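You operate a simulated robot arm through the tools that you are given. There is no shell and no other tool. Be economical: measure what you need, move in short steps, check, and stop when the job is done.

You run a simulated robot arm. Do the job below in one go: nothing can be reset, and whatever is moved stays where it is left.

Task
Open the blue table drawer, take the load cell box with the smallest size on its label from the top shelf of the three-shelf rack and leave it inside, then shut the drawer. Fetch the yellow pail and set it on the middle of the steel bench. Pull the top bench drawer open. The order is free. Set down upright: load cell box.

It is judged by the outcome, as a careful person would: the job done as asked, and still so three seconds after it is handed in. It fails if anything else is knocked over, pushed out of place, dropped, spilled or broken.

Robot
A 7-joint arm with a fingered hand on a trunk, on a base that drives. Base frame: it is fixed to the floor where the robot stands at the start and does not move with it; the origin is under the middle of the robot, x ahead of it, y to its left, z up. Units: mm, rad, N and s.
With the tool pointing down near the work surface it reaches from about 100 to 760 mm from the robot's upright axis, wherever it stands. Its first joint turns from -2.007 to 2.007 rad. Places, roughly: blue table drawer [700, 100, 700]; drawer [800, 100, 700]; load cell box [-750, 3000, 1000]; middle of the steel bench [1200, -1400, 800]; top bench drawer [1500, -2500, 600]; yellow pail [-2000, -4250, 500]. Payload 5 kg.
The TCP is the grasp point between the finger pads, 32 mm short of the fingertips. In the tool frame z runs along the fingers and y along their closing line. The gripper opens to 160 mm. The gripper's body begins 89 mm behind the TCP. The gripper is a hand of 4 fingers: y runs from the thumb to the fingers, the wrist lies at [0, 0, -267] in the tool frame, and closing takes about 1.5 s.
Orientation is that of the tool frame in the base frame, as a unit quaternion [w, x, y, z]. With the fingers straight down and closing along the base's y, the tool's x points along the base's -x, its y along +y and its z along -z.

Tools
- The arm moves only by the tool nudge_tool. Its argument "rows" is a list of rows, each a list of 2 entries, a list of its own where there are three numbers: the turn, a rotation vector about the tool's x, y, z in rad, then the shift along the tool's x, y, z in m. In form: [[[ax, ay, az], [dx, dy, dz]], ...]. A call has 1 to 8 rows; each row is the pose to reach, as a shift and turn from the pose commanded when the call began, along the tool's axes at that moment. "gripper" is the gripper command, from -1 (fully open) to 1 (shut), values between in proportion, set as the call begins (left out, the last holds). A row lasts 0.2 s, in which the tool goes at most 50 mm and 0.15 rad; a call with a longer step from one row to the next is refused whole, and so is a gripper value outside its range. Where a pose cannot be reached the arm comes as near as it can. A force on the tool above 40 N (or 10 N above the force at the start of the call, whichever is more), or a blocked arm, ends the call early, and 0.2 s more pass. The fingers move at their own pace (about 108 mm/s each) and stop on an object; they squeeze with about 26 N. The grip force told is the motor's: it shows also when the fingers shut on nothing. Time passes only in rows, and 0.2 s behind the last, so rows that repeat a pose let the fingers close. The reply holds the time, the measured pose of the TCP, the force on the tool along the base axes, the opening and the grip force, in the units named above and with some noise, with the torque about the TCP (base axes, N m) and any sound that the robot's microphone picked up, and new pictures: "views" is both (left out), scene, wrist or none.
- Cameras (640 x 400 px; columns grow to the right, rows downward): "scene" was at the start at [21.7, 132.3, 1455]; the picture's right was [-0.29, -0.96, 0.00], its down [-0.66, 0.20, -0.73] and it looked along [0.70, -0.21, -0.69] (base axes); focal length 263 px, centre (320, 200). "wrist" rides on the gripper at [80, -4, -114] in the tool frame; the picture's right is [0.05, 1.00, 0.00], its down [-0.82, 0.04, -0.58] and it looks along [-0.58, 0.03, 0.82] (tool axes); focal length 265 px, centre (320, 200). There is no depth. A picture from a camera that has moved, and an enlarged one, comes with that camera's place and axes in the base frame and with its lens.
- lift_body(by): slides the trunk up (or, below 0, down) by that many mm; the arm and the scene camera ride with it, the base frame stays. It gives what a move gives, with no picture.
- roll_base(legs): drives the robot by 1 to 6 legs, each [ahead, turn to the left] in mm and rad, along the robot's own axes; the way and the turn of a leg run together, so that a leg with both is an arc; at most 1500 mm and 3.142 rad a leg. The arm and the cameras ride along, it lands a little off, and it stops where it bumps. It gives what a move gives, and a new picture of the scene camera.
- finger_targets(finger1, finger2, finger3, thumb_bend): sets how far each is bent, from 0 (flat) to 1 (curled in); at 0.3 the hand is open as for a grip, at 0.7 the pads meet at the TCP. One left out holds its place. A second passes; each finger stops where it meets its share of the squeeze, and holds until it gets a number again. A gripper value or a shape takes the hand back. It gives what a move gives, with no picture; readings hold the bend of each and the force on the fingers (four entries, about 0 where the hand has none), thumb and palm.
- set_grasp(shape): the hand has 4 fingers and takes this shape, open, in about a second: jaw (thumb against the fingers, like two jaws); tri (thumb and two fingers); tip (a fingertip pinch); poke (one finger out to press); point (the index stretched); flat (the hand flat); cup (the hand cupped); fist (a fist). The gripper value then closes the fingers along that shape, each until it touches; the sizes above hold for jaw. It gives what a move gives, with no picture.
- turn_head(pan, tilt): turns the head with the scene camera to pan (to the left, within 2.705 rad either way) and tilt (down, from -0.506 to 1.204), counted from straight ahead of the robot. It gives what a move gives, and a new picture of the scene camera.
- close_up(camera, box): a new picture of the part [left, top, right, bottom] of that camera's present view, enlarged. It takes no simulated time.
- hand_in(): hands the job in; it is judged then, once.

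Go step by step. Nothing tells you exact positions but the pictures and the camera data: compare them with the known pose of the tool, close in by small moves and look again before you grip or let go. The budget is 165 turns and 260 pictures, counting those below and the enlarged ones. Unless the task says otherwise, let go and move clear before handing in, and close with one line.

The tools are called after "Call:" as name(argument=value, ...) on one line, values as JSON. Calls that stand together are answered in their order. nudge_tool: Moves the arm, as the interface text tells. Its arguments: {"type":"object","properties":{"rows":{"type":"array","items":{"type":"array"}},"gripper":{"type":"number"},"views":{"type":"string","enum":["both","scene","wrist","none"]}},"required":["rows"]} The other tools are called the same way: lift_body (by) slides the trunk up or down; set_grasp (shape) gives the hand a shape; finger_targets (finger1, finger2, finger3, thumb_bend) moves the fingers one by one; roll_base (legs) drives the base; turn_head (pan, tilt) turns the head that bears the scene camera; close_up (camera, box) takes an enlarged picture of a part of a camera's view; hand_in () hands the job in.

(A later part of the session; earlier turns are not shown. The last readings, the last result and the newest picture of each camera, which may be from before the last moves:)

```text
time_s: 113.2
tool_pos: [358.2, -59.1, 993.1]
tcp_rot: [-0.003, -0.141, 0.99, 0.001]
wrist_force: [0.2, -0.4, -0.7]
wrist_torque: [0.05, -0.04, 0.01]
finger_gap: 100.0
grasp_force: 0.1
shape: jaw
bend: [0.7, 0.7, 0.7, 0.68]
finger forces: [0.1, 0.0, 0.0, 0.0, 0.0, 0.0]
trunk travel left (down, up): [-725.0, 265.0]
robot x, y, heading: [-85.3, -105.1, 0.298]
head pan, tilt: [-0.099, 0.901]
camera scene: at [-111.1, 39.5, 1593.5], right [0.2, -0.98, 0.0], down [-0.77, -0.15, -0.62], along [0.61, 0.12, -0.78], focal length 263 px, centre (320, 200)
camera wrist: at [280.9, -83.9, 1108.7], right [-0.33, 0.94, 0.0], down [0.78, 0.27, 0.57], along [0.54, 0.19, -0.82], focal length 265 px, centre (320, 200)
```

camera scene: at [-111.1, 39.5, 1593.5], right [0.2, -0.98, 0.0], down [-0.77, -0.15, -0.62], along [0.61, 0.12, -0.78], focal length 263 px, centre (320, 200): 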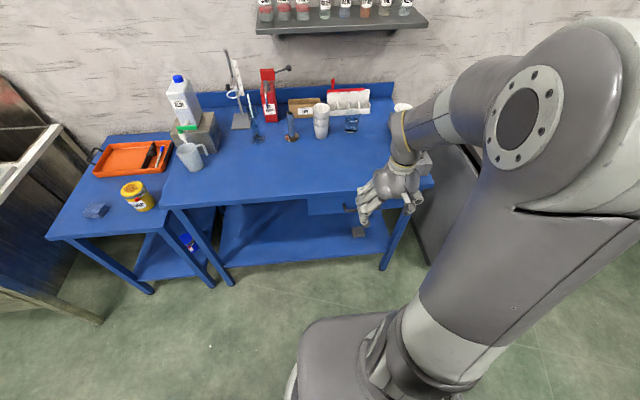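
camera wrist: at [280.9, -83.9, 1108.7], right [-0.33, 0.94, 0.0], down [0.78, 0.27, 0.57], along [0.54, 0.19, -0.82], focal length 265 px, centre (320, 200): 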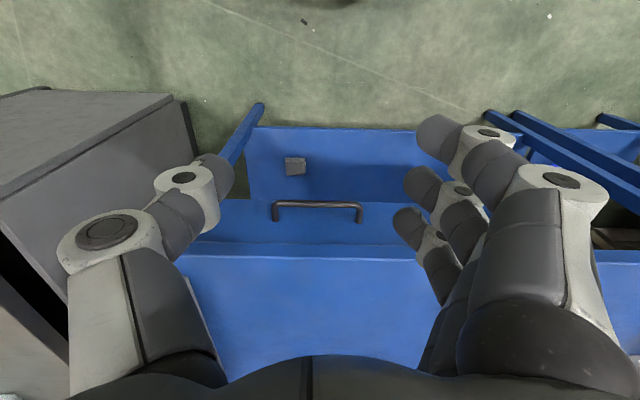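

The drawer is shut (bar back at f≈499). Next, the pail: I'll drive down the aisle to the right, past the cart, in stages.

Call:
roll_base(legs=[[0, -1.571], [1400, 0], [1200, 0]])

Call:
turn_head(pan=-1.2, tilt=0.45)

Call:
turn_head(pan=1.3, tilt=0.6)

```text
time_s: 129.7
tool_pos: [663.1, -3047.3, 992.5]
tcp_rot: [-0.002, 0.609, 0.793, 0.004]
wrist_force: [0.6, 0.0, 0.0]
wrist_torque: [0.04, 0.01, -0.01]
finger_gap: 100.1
grasp_force: 0.0
shape: jaw
bend: [0.7, 0.7, 0.7, 0.68]
finger forces: [0.1, 0.1, 0.0, 0.1, 0.1, 0.1]
trunk travel left (down, up): [-725.0, 265.0]
robot x, y, heading: [619.6, -2603.8, -1.291]
head pan, tilt: [-0.099, 0.901]
camera scene: at [774.4, -2579.6, 1593.6], right [-0.98, -0.17, 0.0], down [-0.14, 0.77, -0.62], along [0.11, -0.61, -0.78], focal length 263 px, centre (320, 200)
```

scene: 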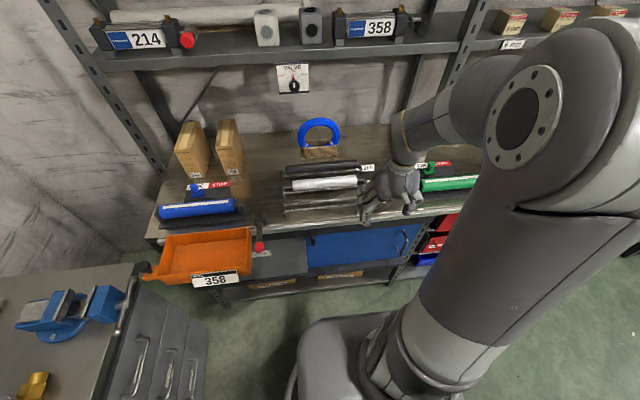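

```text
time_s: 131.0
tool_pos: [662.6, -3046.8, 992.0]
tcp_rot: [-0.001, 0.609, 0.793, 0.003]
wrist_force: [0.1, -0.3, -0.3]
wrist_torque: [-0.01, 0.0, 0.01]
finger_gap: 100.0
grasp_force: 0.2
shape: jaw
bend: [0.7, 0.7, 0.7, 0.68]
finger forces: [0.0, 0.0, 0.1, 0.0, 0.0, 0.0]
trunk travel left (down, up): [-725.0, 265.0]
robot x, y, heading: [625.2, -2605.4, -1.295]
head pan, tilt: [-1.201, 0.45]
camera scene: at [687.8, -2560.4, 1631.9], right [-0.6, 0.8, 0.0], down [0.35, 0.26, -0.9], along [-0.72, -0.54, -0.44], focal length 263 px, centre (320, 200)
```

scene: 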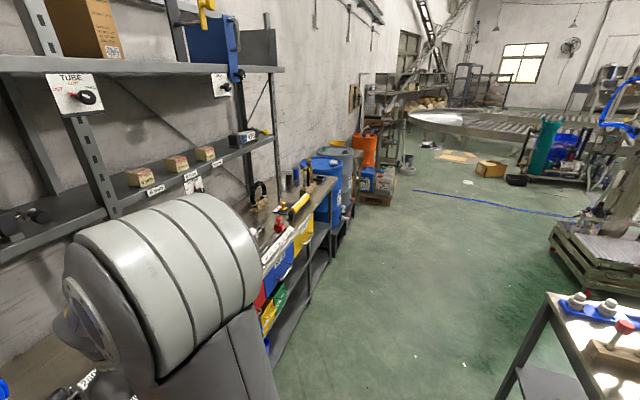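

```text
time_s: 133.3
tool_pos: [663.4, -3046.6, 991.8]
tcp_rot: [-0.001, 0.609, 0.793, 0.002]
wrist_force: [-0.1, -0.1, -0.2]
wrist_torque: [0.01, 0.03, -0.02]
finger_gap: 100.2
grasp_force: 0.1
shape: jaw
bend: [0.7, 0.7, 0.7, 0.68]
finger forces: [0.0, 0.1, 0.0, 0.0, 0.0, 0.0]
trunk travel left (down, up): [-725.0, 265.0]
robot x, y, heading: [622.1, -2606.0, -1.294]
head pan, tilt: [1.3, 0.6]
camera scene: at [849.6, -2504.7, 1618.4], right [0.0, -1.0, 0.0], down [-0.56, 0.0, -0.83], along [0.83, 0.0, -0.56], focal length 263 px, centre (320, 200)
```

scene: 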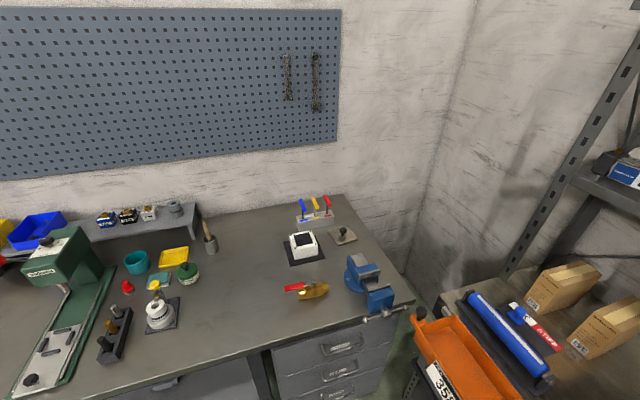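

The far bench front is at l≈-3150 and the cart stays clear of l<-2100. I back off a little, turn right, and drive along the open floor toward the pail.

Call:
roll_base(legs=[[-120, 0], [0, -1.55], [1300, 0], [1200, 0]])

Call:
turn_head(pan=0.9, tilt=0.7)

```text
time_s: 150.2
tool_pos: [-2269.3, -3209.5, 992.7]
tcp_rot: [0.001, 0.992, 0.128, 0.004]
wrist_force: [-0.6, -0.3, -0.4]
wrist_torque: [0.04, 0.01, 0.02]
finger_gap: 100.1
grasp_force: 0.0
shape: jaw
bend: [0.7, 0.7, 0.7, 0.68]
finger forces: [0.1, 0.1, 0.0, 0.1, 0.0, 0.0]
trunk travel left (down, up): [-725.0, 265.0]
robot x, y, heading: [-1827.1, -3168.8, -2.867]
head pan, tilt: [1.3, 0.6]
camera scene: at [-1724.5, -3393.3, 1618.4], right [-1.0, 0.0, 0.0], down [0.0, 0.56, -0.83], along [0.0, -0.83, -0.56], focal length 263 px, centre (320, 200)
```

scene: 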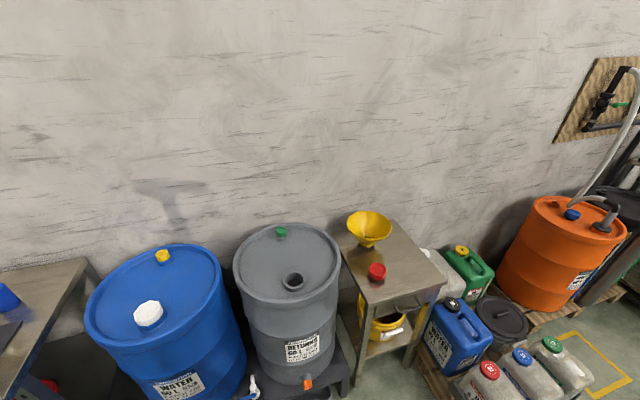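

```text
time_s: 151.1
tool_pos: [-2269.2, -3207.9, 994.1]
tcp_rot: [0.001, 0.992, 0.128, 0.003]
wrist_force: [0.0, 0.5, 0.8]
wrist_torque: [0.02, 0.03, 0.0]
finger_gap: 100.0
grasp_force: 0.1
shape: jaw
bend: [0.7, 0.7, 0.7, 0.68]
finger forces: [0.1, 0.0, 0.0, 0.1, 0.0, 0.0]
trunk travel left (down, up): [-725.0, 265.0]
robot x, y, heading: [-1826.4, -3167.6, -2.869]
head pan, tilt: [0.901, 0.7]
camera scene: at [-1757.3, -3383.2, 1609.8], right [-0.92, 0.39, 0.0], down [0.25, 0.59, -0.77], along [-0.3, -0.71, -0.64], focal length 263 px, centre (320, 200)
```

scene: 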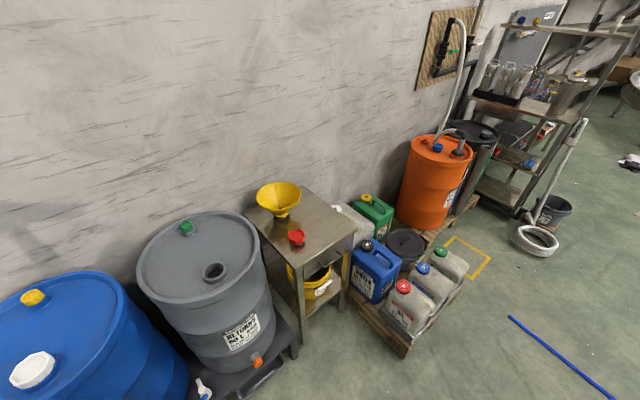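

The pail sits on the middle shelf of the small steel table with the funnel on top. I'll drive in front of it and face it.

Call:
roll_base(legs=[[425, 0], [0, 1.59]])

Call:
turn_head(pan=0.0, tilt=0.9)

Call:
lift_body(by=-500)

Call:
turn_head(pan=0.0, tilt=0.6)

```text
time_s: 157.6
tool_pos: [-2193.8, -3725.7, 993.1]
tcp_rot: [-0.001, 0.603, 0.798, 0.003]
wrist_force: [-0.1, 0.3, 1.1]
wrist_torque: [-0.01, -0.03, 0.0]
finger_gap: 100.1
grasp_force: 0.1
shape: jaw
bend: [0.7, 0.7, 0.7, 0.68]
finger forces: [0.1, 0.0, 0.0, 0.1, 0.1, 0.0]
trunk travel left (down, up): [-725.0, 265.0]
robot x, y, heading: [-2238.5, -3281.5, -1.28]
head pan, tilt: [0.901, 0.7]
camera scene: at [-2025.1, -3214.5, 1609.7], right [-0.37, -0.93, 0.0], down [-0.6, 0.24, -0.76], along [0.71, -0.28, -0.64], focal length 263 px, centre (320, 200)
```

scene: 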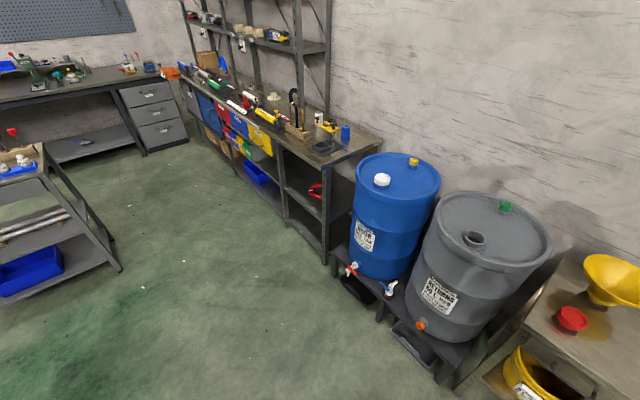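

```text
time_s: 158.8
tool_pos: [-2193.0, -3727.1, 992.8]
tcp_rot: [-0.001, 0.603, 0.798, 0.003]
wrist_force: [-0.4, -0.7, -0.4]
wrist_torque: [0.0, 0.01, 0.02]
finger_gap: 100.1
grasp_force: 0.1
shape: jaw
bend: [0.7, 0.7, 0.7, 0.68]
finger forces: [0.1, 0.0, 0.0, 0.1, 0.1, 0.0]
trunk travel left (down, up): [-725.0, 265.0]
robot x, y, heading: [-2240.5, -3285.3, -1.275]
head pan, tilt: [0.0, 0.901]
camera scene: at [-2082.4, -3255.5, 1593.6], right [-0.96, -0.29, 0.0], down [-0.23, 0.75, -0.62], along [0.18, -0.59, -0.78], focal length 263 px, centre (320, 200)
```

scene: 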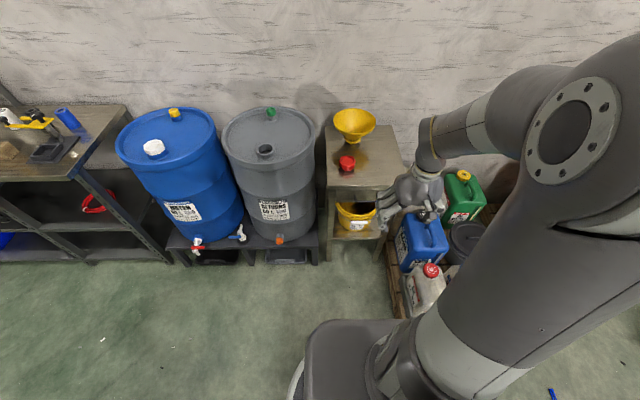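

```text
refused: -500 is not a number from -400 to 400
```

```text
time_s: 159.6
tool_pos: [-2193.7, -3726.7, 993.3]
tcp_rot: [-0.002, 0.603, 0.798, 0.002]
wrist_force: [-0.7, 0.2, -0.2]
wrist_torque: [0.01, 0.03, 0.02]
finger_gap: 100.0
grasp_force: 0.1
shape: jaw
bend: [0.7, 0.7, 0.7, 0.68]
finger forces: [0.0, 0.0, 0.1, 0.1, 0.0, 0.1]
trunk travel left (down, up): [-725.0, 265.0]
robot x, y, heading: [-2239.3, -3284.5, -1.278]
head pan, tilt: [0.0, 0.6]
camera scene: at [-2078.8, -3267.8, 1618.3], right [-0.96, -0.29, 0.0], down [-0.16, 0.54, -0.82], along [0.24, -0.79, -0.57], focal length 263 px, centre (320, 200)
```

scene: 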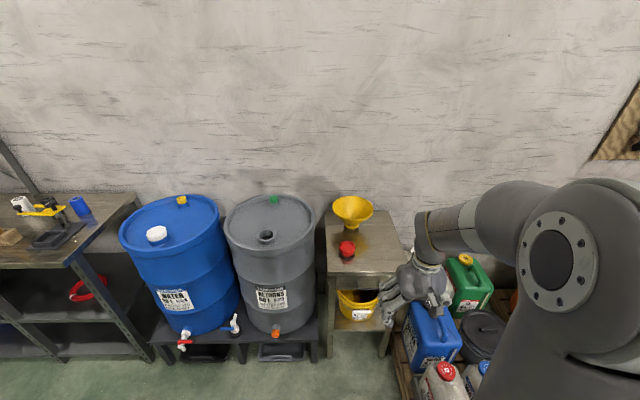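

Call:
close_up(camera="scene", box=[310, 250, 406, 370])

Call:
lift_body(by=-350)

Call:
turn_head(pan=0.05, tilt=0.6)

Call:
close_up(camera="scene", box=[260, 120, 420, 320])

```text
3.33 times, centred on (358, 310) of scene
camera zoom: at [-2078.8, -3267.8, 1618.3], right [-0.96, -0.29, 0.0], down [-0.16, 0.54, -0.82], along [0.24, -0.79, -0.57], focal length 876 px, centre (193, -167)
```

zoom: 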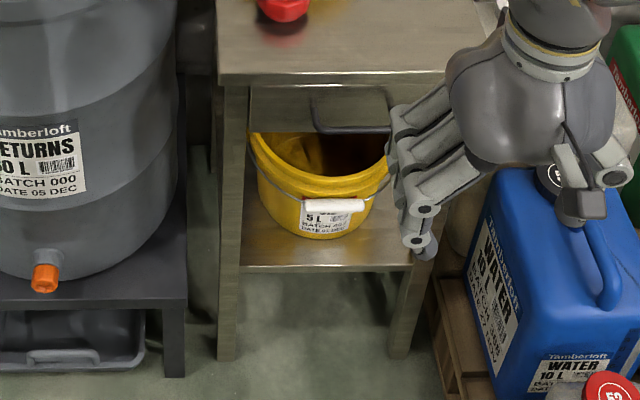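

```text
time_s: 163.0
tool_pos: [-2193.6, -3726.0, 644.2]
tcp_rot: [-0.002, 0.604, 0.797, 0.003]
wrist_force: [0.9, 0.6, 0.0]
wrist_torque: [0.0, 0.02, -0.01]
finger_gap: 100.1
grasp_force: 0.0
shape: jaw
bend: [0.7, 0.7, 0.7, 0.68]
finger forces: [0.0, 0.1, 0.0, 0.1, 0.1, 0.0]
trunk travel left (down, up): [-375.0, 615.0]
robot x, y, heading: [-2236.7, -3285.9, -1.279]
head pan, tilt: [0.0, 0.6]
```

```text
time_s: 163.6
tool_pos: [-2192.3, -3726.1, 642.9]
tcp_rot: [-0.001, 0.603, 0.798, 0.003]
wrist_force: [0.4, 0.0, 1.1]
wrist_torque: [0.02, 0.02, 0.02]
finger_gap: 100.1
grasp_force: 0.1
shape: jaw
bend: [0.7, 0.7, 0.7, 0.68]
finger forces: [0.0, 0.0, 0.0, 0.0, 0.0, 0.0]
trunk travel left (down, up): [-375.0, 615.0]
robot x, y, heading: [-2235.8, -3281.3, -1.28]
head pan, tilt: [0.051, 0.6]
camera scene: at [-2074.6, -3266.4, 1268.4], right [-0.94, -0.34, 0.0], down [-0.19, 0.53, -0.83], along [0.28, -0.78, -0.56], focal length 263 px, centre (320, 200)
```

scene: 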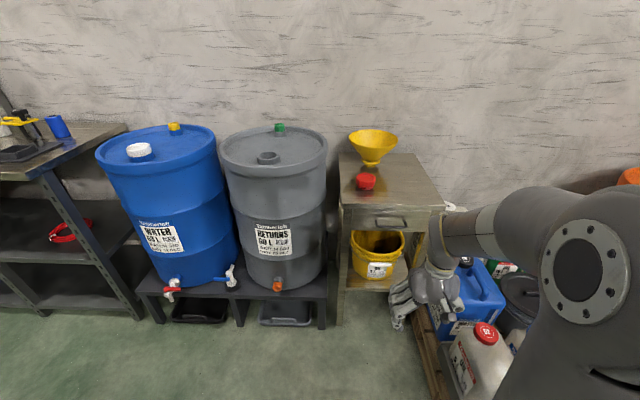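

```text
2.00 times, centred on (340, 220) of scene
camera zoom: at [-2074.6, -3266.4, 1268.4], right [-0.94, -0.34, 0.0], down [-0.19, 0.53, -0.83], along [0.28, -0.78, -0.56], focal length 526 px, centre (280, 160)
```

zoom: 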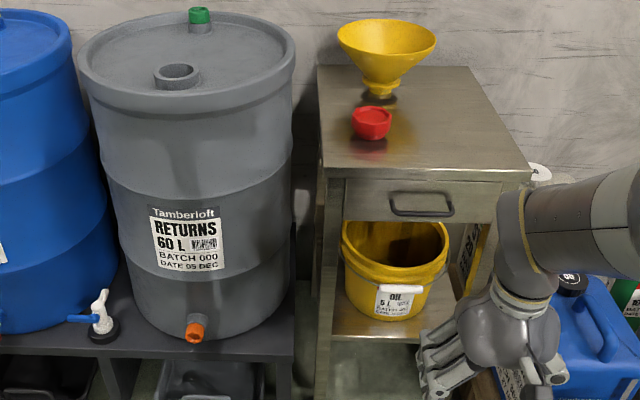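

The pail (open, "OIL 5 L", ~200 mm wide, rim z≈535, centre near f=-3118, l=-3310) stands under the table's apron (bottom z≈667). I'll turn the hand to close fore-and-aft and look at it from the front with the wrist camera.

Call:
nudge_tool(rows=[[[0, 0, 0.15], [-0.012, 0.007, 0]], [[0, 0, 0.3], [-0.025, 0.015, 0]], [[0, 0, 0.45], [-0.037, 0.022, 0]], [[0, 0, 0.6], [-0.05, 0.03, 0]], [[0, 0, 0.75], [-0.062, 0.037, 0]], [[0, 0, 0.9], [-0.075, 0.045, 0]], [[0, 0, 1.05], [-0.087, 0.052, 0]], [[0, 0, 1.2], [-0.1, 0.06, 0]]], views="none")

Call:
nudge_tool(rows=[[[0, 0, 0.12], [0, 0, 0]], [[0, 0, 0.25], [0, 0, 0]], [[0, 0, 0.37], [0, 0, 0]], [[0, 0, 0.37], [0, 0, 0]]], views="both")

```text
time_s: 165.4
tool_pos: [-2107.5, -3806.1, 643.5]
tcp_rot: [-0.002, 0.949, 0.317, 0.002]
wrist_force: [-0.3, 0.1, 0.1]
wrist_torque: [0.03, 0.01, 0.01]
finger_gap: 100.3
grasp_force: 0.0
shape: jaw
bend: [0.7, 0.7, 0.7, 0.68]
finger forces: [0.0, 0.0, 0.0, 0.0, 0.1, 0.0]
trunk travel left (down, up): [-375.0, 615.0]
robot x, y, heading: [-2236.5, -3285.0, -1.283]
head pan, tilt: [0.051, 0.6]
```

```text
time_s: 166.4
tool_pos: [-2107.2, -3806.5, 642.8]
tcp_rot: [-0.003, 0.99, 0.138, 0.002]
wrist_force: [0.1, -0.2, 0.4]
wrist_torque: [-0.01, 0.01, 0.01]
finger_gap: 99.9
grasp_force: 0.1
shape: jaw
bend: [0.7, 0.7, 0.7, 0.68]
finger forces: [0.0, 0.0, 0.1, 0.0, 0.1, 0.0]
trunk travel left (down, up): [-375.0, 615.0]
robot x, y, heading: [-2238.2, -3285.8, -1.28]
head pan, tilt: [0.051, 0.6]
camera scene: at [-2074.5, -3266.4, 1268.4], right [-0.94, -0.34, 0.0], down [-0.19, 0.53, -0.83], along [0.28, -0.78, -0.56], focal length 263 px, centre (320, 200)
camera wrist: at [-2032.4, -3780.8, 757.5], right [0.32, -0.95, -0.01], down [-0.77, -0.27, 0.57], along [-0.55, -0.18, -0.82], focal length 265 px, centre (320, 200)
```

scene: 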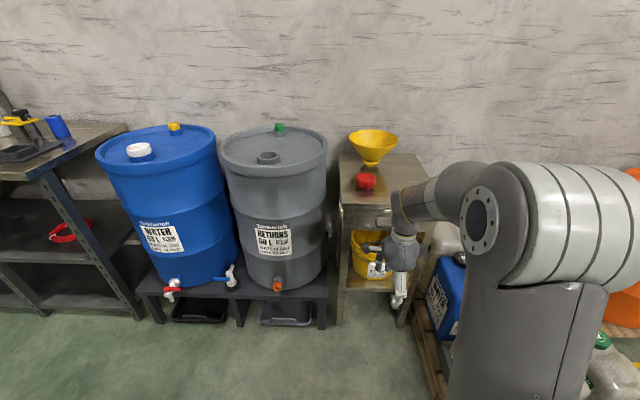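
wrist: 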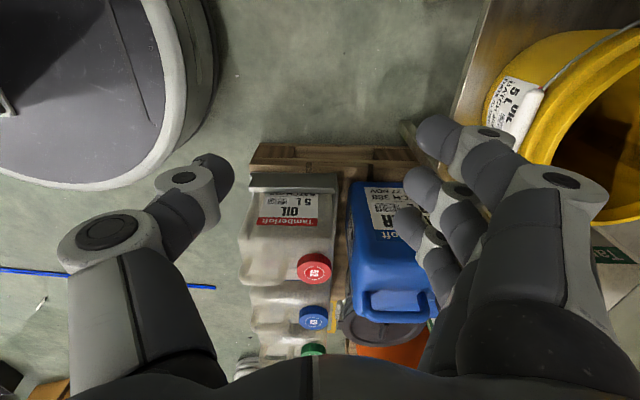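

Now tilting the hand to point forward-down 45° while staying clear in front.

Call:
nudge_tool(rows=[[[-0.13, 0, 0], [0, 0, 0]], [[-0.26, 0, 0], [0, 0, 0]], [[-0.39, 0, 0], [0, 0, 0]], [[-0.52, 0, 0], [0, 0, 0]], [[-0.65, 0, 0], [0, 0, 0]], [[-0.785, 0, 0], [0, 0, 0]], [[-0.785, 0, 0], [0, 0, 0]]], views="both")

```text
time_s: 168.0
tool_pos: [-2110.1, -3806.8, 643.3]
tcp_rot: [0.374, 0.917, 0.127, 0.056]
wrist_force: [-2.5, -1.5, -0.7]
wrist_torque: [0.05, -0.24, 0.22]
finger_gap: 99.9
grasp_force: 0.0
shape: jaw
bend: [0.7, 0.7, 0.7, 0.68]
finger forces: [0.0, 0.0, 0.0, 0.0, 0.0, 0.1]
out of reach, approached as far as the arm can: row 6
trunk travel left (down, up): [-375.0, 615.0]
robot x, y, heading: [-2239.8, -3284.7, -1.283]
head pan, tilt: [0.051, 0.6]
camera scene: at [-2077.7, -3267.7, 1268.9], right [-0.94, -0.33, 0.0], down [-0.19, 0.53, -0.83], along [0.28, -0.78, -0.56], focal length 263 px, centre (320, 200)
camera wrist: at [-2055.7, -3705.7, 721.9], right [0.24, -0.67, 0.7], down [-0.89, 0.14, 0.44], along [-0.39, -0.73, -0.57], focal length 265 px, centre (320, 200)
```

scene: 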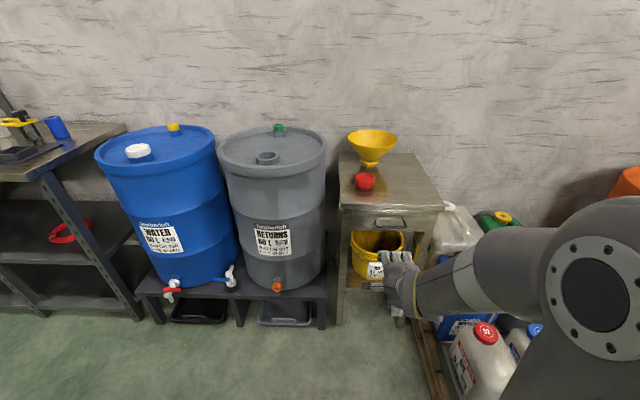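
wrist: 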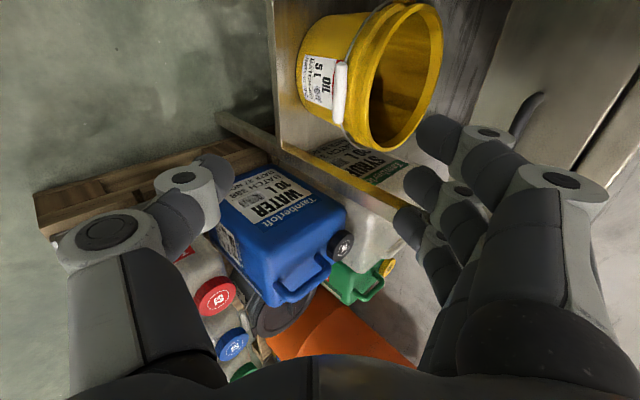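

Triangulation gives: bail grip (-2049,-4029,455), rim z≈495, front rim l≈-3242, shelf z≈332, apron bottom z≈669. I'll pinch the front rim at ~60° down; moving to a pre-grasp spot and measuring again.

Call:
nudge_tool(rows=[[[0.065, 0, 0], [0, 0.003, 0.039]], [[0.13, 0, 0], [0, 0.005, 0.078]], [[0.195, 0, 0], [0, 0.008, 0.117]], [[0.26, 0, 0], [0, 0.0106, 0.156]], [[0.26, 0, 0], [0, 0.0106, 0.156]]], gripper=0.25, views="both")

```text
time_s: 169.2
tool_pos: [-2076.5, -3920.6, 538.6]
tcp_rot: [0.254, 0.957, 0.133, 0.036]
wrist_force: [0.8, 0.1, -0.2]
wrist_torque: [0.0, 0.0, 0.02]
finger_gap: 60.6
grasp_force: 0.2
shape: jaw
bend: [0.73, 0.73, 0.73, 0.7]
finger forces: [0.1, 0.0, 0.0, 0.0, 0.0, 0.1]
trunk travel left (down, up): [-375.0, 615.0]
robot x, y, heading: [-2241.5, -3284.7, -1.281]
head pan, tilt: [0.051, 0.6]
camera scene: at [-2074.4, -3266.6, 1268.4], right [-0.94, -0.34, 0.0], down [-0.19, 0.53, -0.82], along [0.28, -0.78, -0.57], focal length 263 px, centre (320, 200)
camera wrist: at [-2015.4, -3838.8, 636.1], right [0.29, -0.82, 0.49], down [-0.85, 0.02, 0.52], along [-0.44, -0.57, -0.7], focal length 265 px, centre (320, 200)
```

scene: 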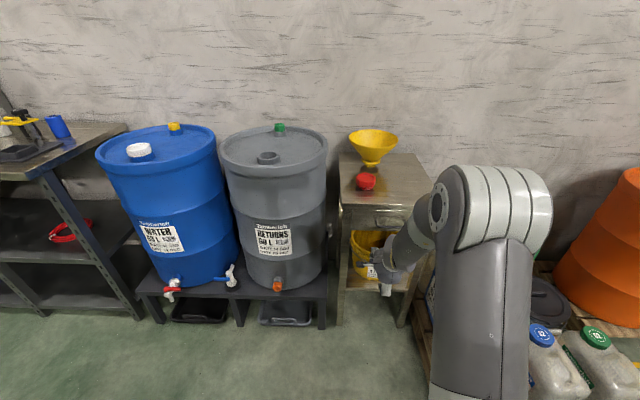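
wrist: 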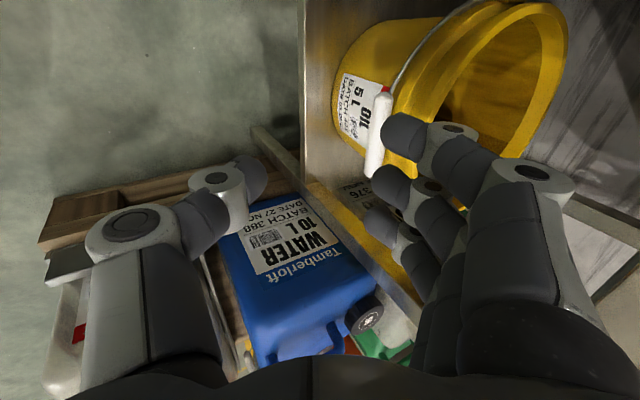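

Rim front refined to l≈-3225, z≈500. Moving the fingers in over the rim.

Call:
nudge_tool(rows=[[[0, 0, 0], [0, 0.016, 0.0115]], [[0, 0, 0], [0, 0.032, 0.023]], [[0, 0, 0], [0, 0.048, 0.0345]], [[0, 0, 0], [0, 0.0635, 0.046]], [[0, 0, 0], [0, 0.0635, 0.046]]], views="both")

```text
time_s: 170.4
tool_pos: [-2054.3, -3993.9, 531.7]
tcp_rot: [0.253, 0.957, 0.133, 0.036]
wrist_force: [0.1, 0.3, 0.1]
wrist_torque: [-0.01, -0.02, -0.01]
finger_gap: 60.6
grasp_force: 0.1
shape: jaw
bend: [0.73, 0.73, 0.73, 0.7]
finger forces: [0.1, 0.1, 0.0, 0.1, 0.1, 0.0]
trunk travel left (down, up): [-375.0, 615.0]
robot x, y, heading: [-2238.4, -3282.9, -1.279]
head pan, tilt: [0.051, 0.6]
camera scene: at [-2074.5, -3266.5, 1268.4], right [-0.94, -0.34, 0.0], down [-0.19, 0.53, -0.82], along [0.28, -0.78, -0.57], focal length 263 px, centre (320, 200)
camera wrist: at [-1993.9, -3914.2, 628.4], right [0.29, -0.82, 0.5], down [-0.85, 0.02, 0.52], along [-0.44, -0.57, -0.7], focal length 265 px, centre (320, 200)
```

scene: 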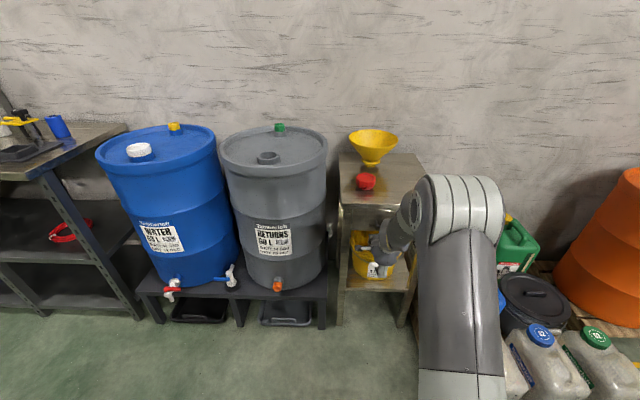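
wrist: 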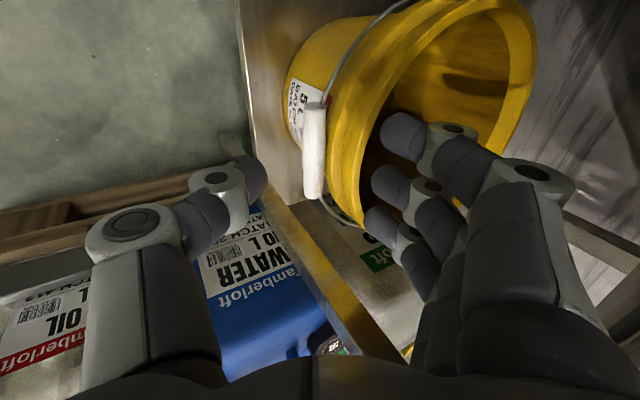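

The hand is ~15 mm too far right and the palm would come close to the apron. I'll flatten to 45° for entry and shift left.

Call:
nudge_tool(rows=[[[-0.09, 0, 0], [0.005, 0, 0.0]], [[-0.18, 0, 0], [0.01, 0, 0.0]], [[-0.26, 0, 0], [0.015, -0.004, 0.015]], [[-0.26, 0, 0], [0.015, -0.004, 0.015]]], views="wrist")

```text
time_s: 171.4
tool_pos: [-2039.0, -3993.5, 515.4]
tcp_rot: [0.376, 0.916, 0.127, 0.054]
wrist_force: [0.9, 0.1, -0.1]
wrist_torque: [0.0, 0.0, -0.02]
finger_gap: 60.5
grasp_force: 0.1
shape: jaw
bend: [0.73, 0.73, 0.73, 0.7]
finger forces: [0.0, 0.0, 0.0, 0.0, 0.0, 0.0]
trunk travel left (down, up): [-375.0, 615.0]
robot x, y, heading: [-2242.5, -3285.5, -1.284]
head pan, tilt: [0.051, 0.6]
camera wrist: at [-1985.3, -3891.6, 594.3], right [0.24, -0.67, 0.7], down [-0.89, 0.14, 0.44], along [-0.39, -0.73, -0.56], focal length 265 px, centre (320, 200)
```

wrist: 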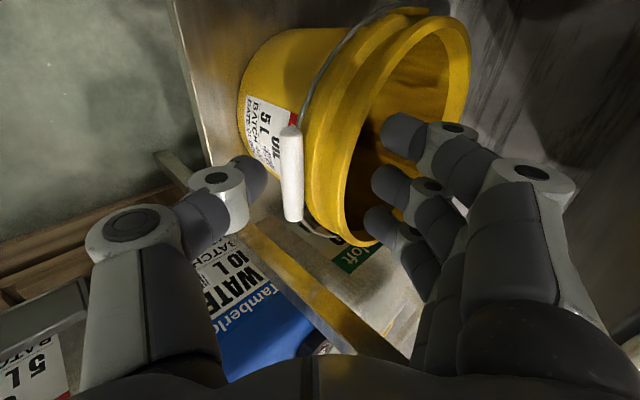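

Fingertips are over the opening. Moving 20 mm further in, then straight down 35 mm.

Call:
nudge_tool(rows=[[[0, 0, 0], [0.004, 0.008, 0.008]], [[0, 0, 0], [0.006, 0.014, 0.014]], [[0, 0, 0], [0.006, 0.006, 0.022]], [[0, 0, 0], [0.006, -0.003, 0.031]], [[0, 0, 0], [0.006, -0.011, 0.039]], [[0, 0, 0], [0.006, -0.011, 0.039]]], views="both")

```text
time_s: 172.8
tool_pos: [-2029.4, -4010.7, 480.5]
tcp_rot: [0.377, 0.916, 0.127, 0.054]
wrist_force: [0.8, 0.9, 1.9]
wrist_torque: [-0.12, 0.02, -0.03]
finger_gap: 60.6
grasp_force: 0.1
shape: jaw
bend: [0.73, 0.73, 0.73, 0.7]
finger forces: [0.1, 1.2, 1.2, 0.0, 0.0, 0.0]
trunk travel left (down, up): [-375.0, 615.0]
robot x, y, heading: [-2239.6, -3283.1, -1.281]
head pan, tilt: [0.051, 0.6]
camera scene: at [-2074.6, -3266.2, 1268.4], right [-0.94, -0.34, 0.0], down [-0.19, 0.53, -0.83], along [0.28, -0.78, -0.56], focal length 263 px, centre (320, 200)
camera wrist: at [-1974.2, -3908.4, 559.3], right [0.24, -0.67, 0.7], down [-0.89, 0.14, 0.44], along [-0.39, -0.73, -0.56], focal length 265 px, centre (320, 200)
```

scene: 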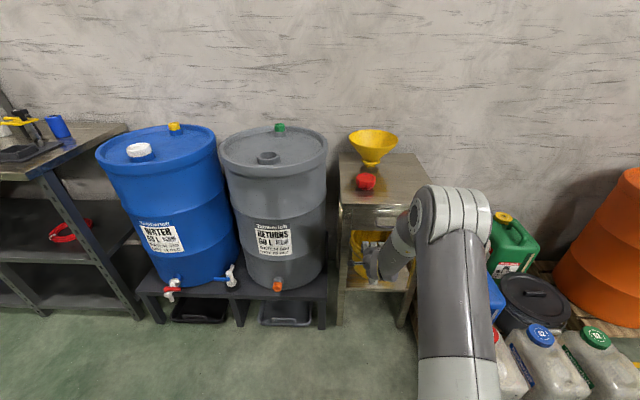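
wrist: 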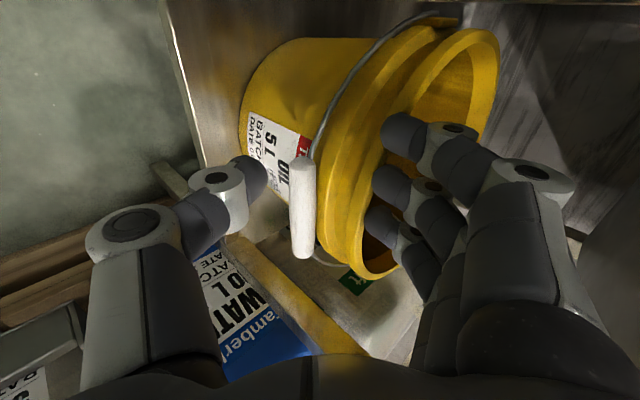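

Two fingers touch the rim lightly. I'll lift, go a bit further in and left, and descend again.

Call:
nudge_tool(rows=[[[0, 0, 0], [0.0, 0.014, -0.014]], [[0, 0, 0], [0.012, 0.029, 0.001]], [[0, 0, 0], [0.012, 0.02, 0.01]], [[0, 0, 0], [0.012, 0.011, 0.019]], [[0, 0, 0], [0.012, 0.004, 0.026]], [[0, 0, 0], [0.012, 0.004, 0.026]]], views="wrist")

```text
time_s: 174.2
tool_pos: [-2011.0, -4027.6, 467.9]
tcp_rot: [0.379, 0.915, 0.128, 0.054]
wrist_force: [-0.2, 6.7, 22.8]
wrist_torque: [-1.22, -0.94, 0.24]
finger_gap: 66.6
grasp_force: 0.0
shape: jaw
bend: [0.73, 0.72, 0.73, 0.7]
finger forces: [22.0, 3.3, 0.0, 0.0, 0.1, 0.1]
trunk travel left (down, up): [-375.0, 615.0]
robot x, y, heading: [-2237.8, -3285.3, -1.277]
head pan, tilt: [0.051, 0.6]
camera wrist: at [-1956.5, -3925.4, 546.3], right [0.24, -0.67, 0.71], down [-0.89, 0.14, 0.44], along [-0.39, -0.73, -0.56], focal length 265 px, centre (320, 200)
```

wrist: 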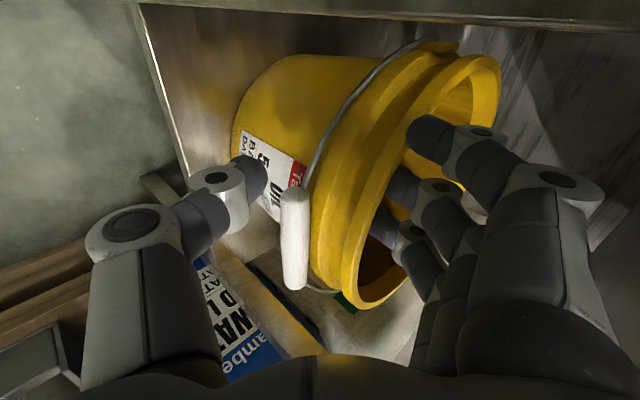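

Finger 1 is pressing on the rim; I'll back up, open wider, and re-enter so that the fingertips land well inside.

Call:
nudge_tool(rows=[[[0, 0, 0], [0, 0.016, -0.016]], [[0, 0, 0], [0, 0.032, -0.032]], [[0, 0, 0], [-0.004, 0.018, -0.046]], [[0, 0, 0], [-0.008, 0.005, -0.059]], [[0, 0, 0], [-0.008, 0.005, -0.059]]], gripper=-0.25, views="both")

```text
time_s: 175.4
tool_pos: [-2029.9, -3992.9, 508.8]
tcp_rot: [0.376, 0.916, 0.127, 0.053]
wrist_force: [-0.1, 0.0, 0.7]
wrist_torque: [0.01, 0.03, 0.01]
finger_gap: 99.7
grasp_force: 0.0
shape: jaw
bend: [0.71, 0.71, 0.71, 0.68]
finger forces: [0.0, 0.0, 0.0, 0.0, 0.1, 0.0]
trunk travel left (down, up): [-375.0, 615.0]
robot x, y, heading: [-2240.7, -3285.7, -1.28]
head pan, tilt: [0.051, 0.6]
camera scene: at [-2074.5, -3266.4, 1268.4], right [-0.94, -0.34, 0.0], down [-0.19, 0.53, -0.83], along [0.28, -0.78, -0.56], focal length 263 px, centre (320, 200)
camera wrist: at [-1975.4, -3891.0, 588.4], right [0.24, -0.67, 0.7], down [-0.89, 0.14, 0.44], along [-0.39, -0.73, -0.56], focal length 265 px, centre (320, 200)
```

scene: 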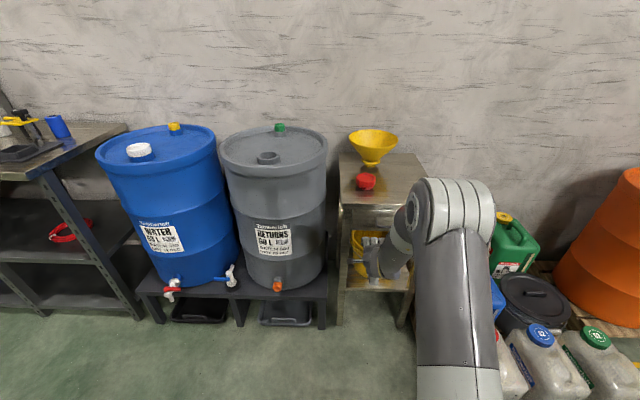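
wrist: 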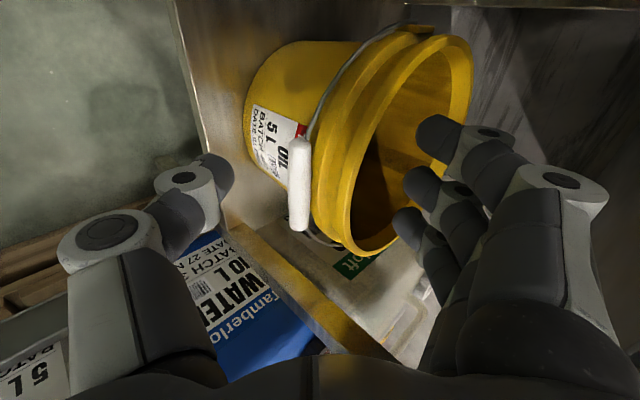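

Descending now with the fingers clearly inside.

Call:
nudge_tool(rows=[[[0, 0, 0], [0, 0.0085, 0.0085]], [[0, 0, 0], [0, -0.002, 0.019]], [[0, 0, 0], [0, -0.0125, 0.0295]], [[0.09, 0, 0], [0, -0.0125, 0.0295]], [[0.18, 0, 0], [0, -0.0125, 0.0295]], [[0.26, 0, 0], [0, -0.0125, 0.0295]], [[0.26, 0, 0], [0, -0.0125, 0.0295]]], views="both")

```text
time_s: 177.0
tool_pos: [-2025.3, -4005.4, 480.7]
tcp_rot: [0.254, 0.957, 0.134, 0.037]
wrist_force: [0.1, 1.9, 5.8]
wrist_torque: [-0.35, -0.16, 0.05]
finger_gap: 100.3
grasp_force: 0.0
shape: jaw
bend: [0.7, 0.71, 0.71, 0.68]
finger forces: [2.7, 3.1, 0.0, 0.0, 0.0, 0.0]
trunk travel left (down, up): [-375.0, 615.0]
robot x, y, heading: [-2240.9, -3285.4, -1.282]
head pan, tilt: [0.051, 0.6]
camera scene: at [-2074.6, -3265.9, 1268.5], right [-0.94, -0.34, 0.0], down [-0.19, 0.53, -0.83], along [0.28, -0.78, -0.56], focal length 263 px, centre (320, 200)
camera wrist: at [-1965.3, -3924.2, 578.7], right [0.29, -0.82, 0.5], down [-0.85, 0.02, 0.52], along [-0.44, -0.57, -0.7], focal length 265 px, centre (320, 200)
```

scene: 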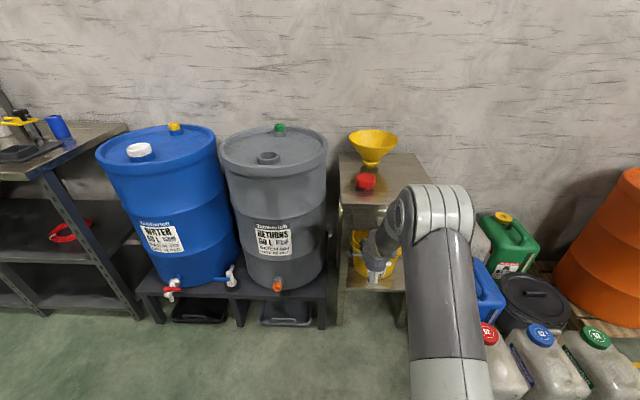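
wrist: 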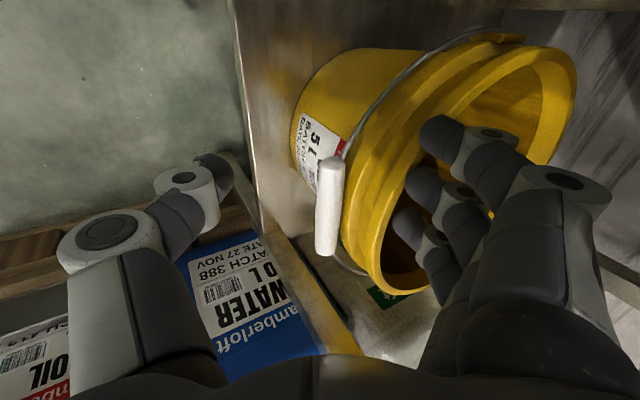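

Fingers 1–2 brush the rim's inner edge on the left side; shifting 18 mm right and slightly further in, then down.

Call:
nudge_tool(rows=[[[0, 0, 0], [0, 0.006, -0.0104]], [[0, 0, 0], [-0.018, 0.0164, -0.0044]], [[0, 0, 0], [-0.018, 0.011, 0.005]], [[0, 0, 0], [-0.018, 0.005, 0.015]], [[0, 0, 0], [-0.018, 0.005, 0.015]]], views="wrist")

```text
time_s: 178.2
tool_pos: [-2039.1, -4022.1, 470.4]
tcp_rot: [0.253, 0.958, 0.132, 0.037]
wrist_force: [0.5, -1.2, -0.8]
wrist_torque: [-0.01, -0.03, -0.01]
finger_gap: 100.1
grasp_force: 0.0
shape: jaw
bend: [0.7, 0.7, 0.71, 0.68]
finger forces: [0.4, 0.0, 0.0, 0.1, 0.1, 0.1]
trunk travel left (down, up): [-375.0, 615.0]
robot x, y, heading: [-2240.1, -3285.2, -1.274]
head pan, tilt: [0.051, 0.6]
camera wrist: at [-1979.3, -3941.3, 567.5], right [0.28, -0.82, 0.5], down [-0.85, 0.02, 0.52], along [-0.44, -0.57, -0.7], focal length 265 px, centre (320, 200)
```

wrist: 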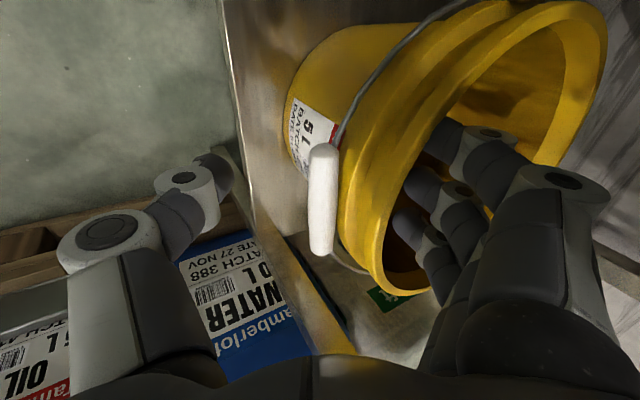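

All three fingers are inside the pail wall, no contact force. Closing on the wall.

Call:
nudge_tool(rows=[[[0, 0, 0], [0, 0, 0]], [[0, 0, 0], [0, 0, 0]], [[0, 0, 0], [0, 0, 0]], [[0, 0, 0], [0, 0, 0]], [[0, 0, 0], [0, 0, 0]], [[0, 0, 0], [0, 0, 0]], [[0, 0, 0], [0, 0, 0]], [[0, 0, 0], [0, 0, 0]]], gripper=1, views="both")

```text
time_s: 180.0
tool_pos: [-2039.5, -4021.0, 469.7]
tcp_rot: [0.254, 0.957, 0.133, 0.037]
wrist_force: [-0.4, 0.0, -2.6]
wrist_torque: [0.39, 0.01, -0.03]
finger_gap: 31.6
grasp_force: 26.1
shape: jaw
bend: [0.72, 0.73, 0.73, 0.7]
finger forces: [7.5, 7.7, 8.5, 0.0, 22.6, 0.0]
trunk travel left (down, up): [-375.0, 615.0]
robot x, y, heading: [-2241.6, -3283.9, -1.276]
head pan, tilt: [0.051, 0.6]
camera scene: at [-2074.4, -3266.7, 1268.4], right [-0.94, -0.34, 0.0], down [-0.19, 0.53, -0.82], along [0.28, -0.78, -0.57], focal length 263 px, centre (320, 200)
camera wrist: at [-1979.2, -3941.3, 567.4], right [0.29, -0.82, 0.5], down [-0.85, 0.02, 0.52], along [-0.44, -0.57, -0.7], focal length 265 px, centre (320, 200)
```

scene: 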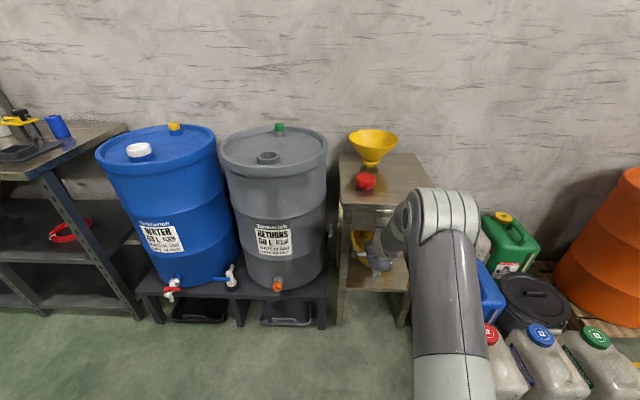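
wrist: 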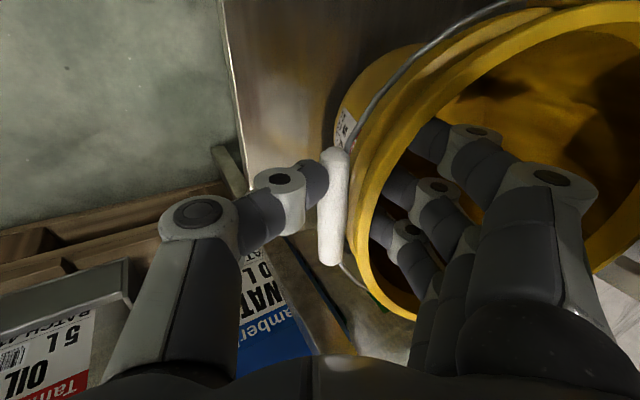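

Firm pinch including the bail grip. Lifting 20 mm to test how the pail hangs.

Call:
nudge_tool(rows=[[[0, 0, 0], [0, 0.0025, -0.0043]], [[0, 0, 0], [0, 0.005, -0.0087]], [[0, 0, 0], [0, 0.0075, -0.013]], [[0, 0, 0], [0, 0.01, -0.0173]], [[0, 0, 0], [0, 0.01, -0.0173]]], views="both")

Call:
close_up(camera="scene", box=[320, 200, 440, 300])

```text
time_s: 181.2
tool_pos: [-2039.3, -4022.2, 489.8]
tcp_rot: [0.254, 0.957, 0.134, 0.036]
wrist_force: [-0.2, 1.2, -1.8]
wrist_torque: [0.38, -0.01, 0.0]
finger_gap: 31.8
grasp_force: 25.7
shape: jaw
bend: [0.72, 0.73, 0.73, 0.7]
finger forces: [7.4, 7.7, 8.4, 0.1, 22.4, 0.1]
trunk travel left (down, up): [-375.0, 615.0]
robot x, y, heading: [-2239.6, -3286.7, -1.273]
head pan, tilt: [0.051, 0.6]
camera scene: at [-2074.4, -3266.7, 1268.4], right [-0.94, -0.34, 0.0], down [-0.19, 0.53, -0.82], along [0.28, -0.78, -0.57], focal length 263 px, centre (320, 200)
camera wrist: at [-1979.4, -3941.4, 587.3], right [0.29, -0.82, 0.49], down [-0.85, 0.02, 0.52], along [-0.44, -0.57, -0.7], focal length 265 px, centre (320, 200)
```

scene: 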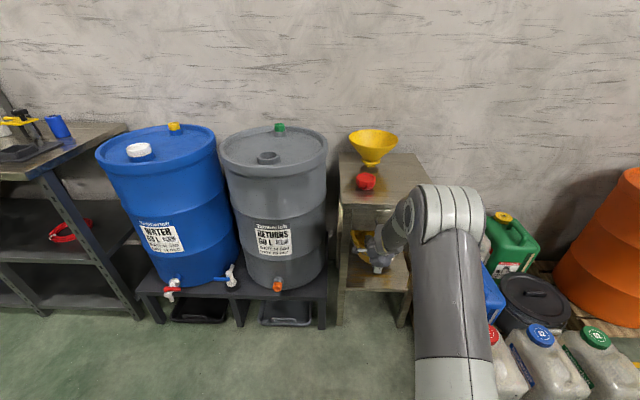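
wrist: 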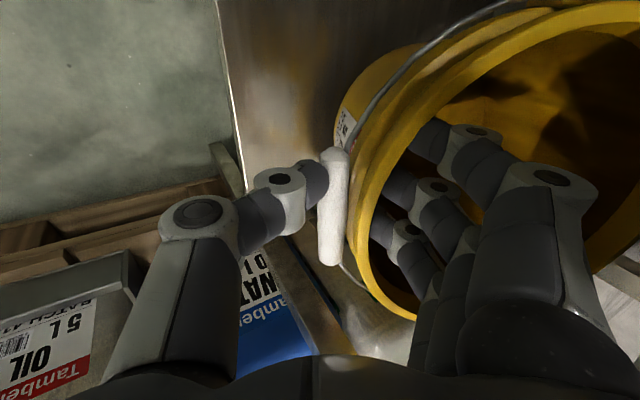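

```text
4.00 times, centred on (380, 250) of scene
camera zoom: at [-2074.4, -3266.7, 1268.4], right [-0.94, -0.34, 0.0], down [-0.19, 0.53, -0.82], along [0.28, -0.78, -0.57], focal length 1051 px, centre (80, 0)
```

zoom: 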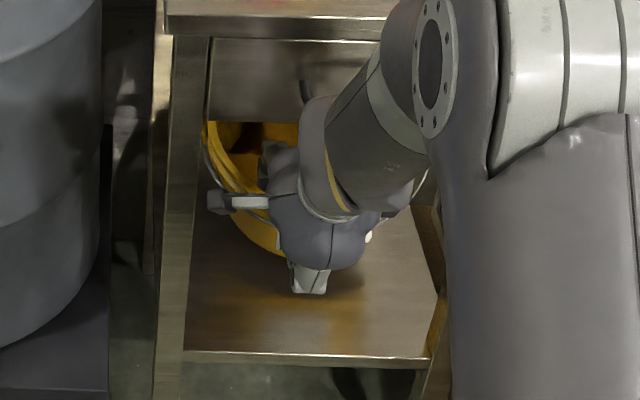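

The pail is light (~2.5 N, empty) and held rigidly with its mouth tipped toward me, clear of the shelf. I'll back the base straight out.

Call:
roll_base(legs=[[-350, 0]])

Call:
turn_head(pan=-0.1, tilt=0.8)

```text
time_s: 183.5
tool_pos: [-2140.2, -3689.1, 489.0]
tcp_rot: [0.254, 0.958, 0.132, 0.036]
wrist_force: [0.3, 0.6, -3.0]
wrist_torque: [0.38, 0.0, 0.0]
finger_gap: 31.7
grasp_force: 26.0
shape: jaw
bend: [0.72, 0.73, 0.73, 0.7]
finger forces: [7.4, 7.5, 8.4, 0.0, 22.4, 0.0]
trunk travel left (down, up): [-375.0, 615.0]
robot x, y, heading: [-2339.6, -2951.3, -1.28]
head pan, tilt: [0.051, 0.6]
camera scene: at [-2174.2, -2933.4, 1268.4], right [-0.94, -0.33, 0.0], down [-0.19, 0.53, -0.82], along [0.28, -0.78, -0.57], focal length 263 px, centre (320, 200)
```

scene: 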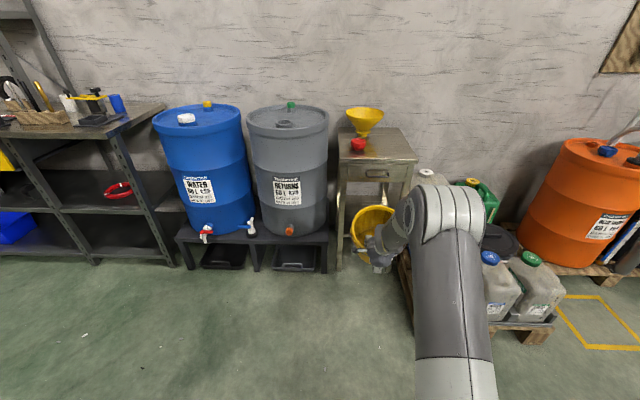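

```text
time_s: 184.2
tool_pos: [-2140.9, -3688.8, 488.4]
tcp_rot: [0.253, 0.958, 0.131, 0.037]
wrist_force: [0.1, -0.5, -2.4]
wrist_torque: [0.38, -0.01, 0.0]
finger_gap: 31.7
grasp_force: 26.1
shape: jaw
bend: [0.72, 0.73, 0.73, 0.7]
finger forces: [7.5, 7.7, 8.4, 0.0, 22.2, 0.0]
trunk travel left (down, up): [-375.0, 615.0]
robot x, y, heading: [-2342.3, -2951.7, -1.281]
head pan, tilt: [-0.099, 0.799]
camera scene: at [-2188.4, -2929.2, 1251.6], right [-0.98, -0.19, 0.0], down [-0.14, 0.7, -0.7], along [0.13, -0.68, -0.72], focal length 263 px, centre (320, 200)
```

scene: 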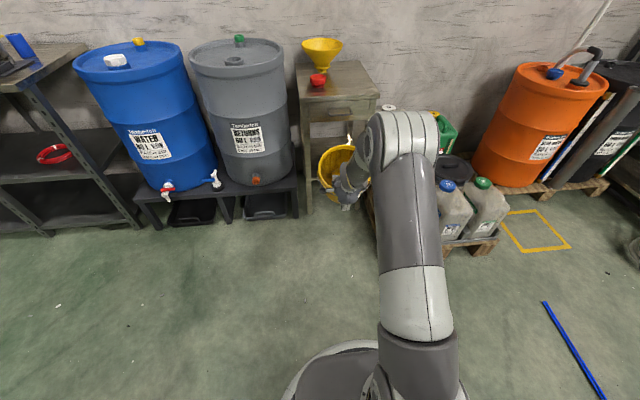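

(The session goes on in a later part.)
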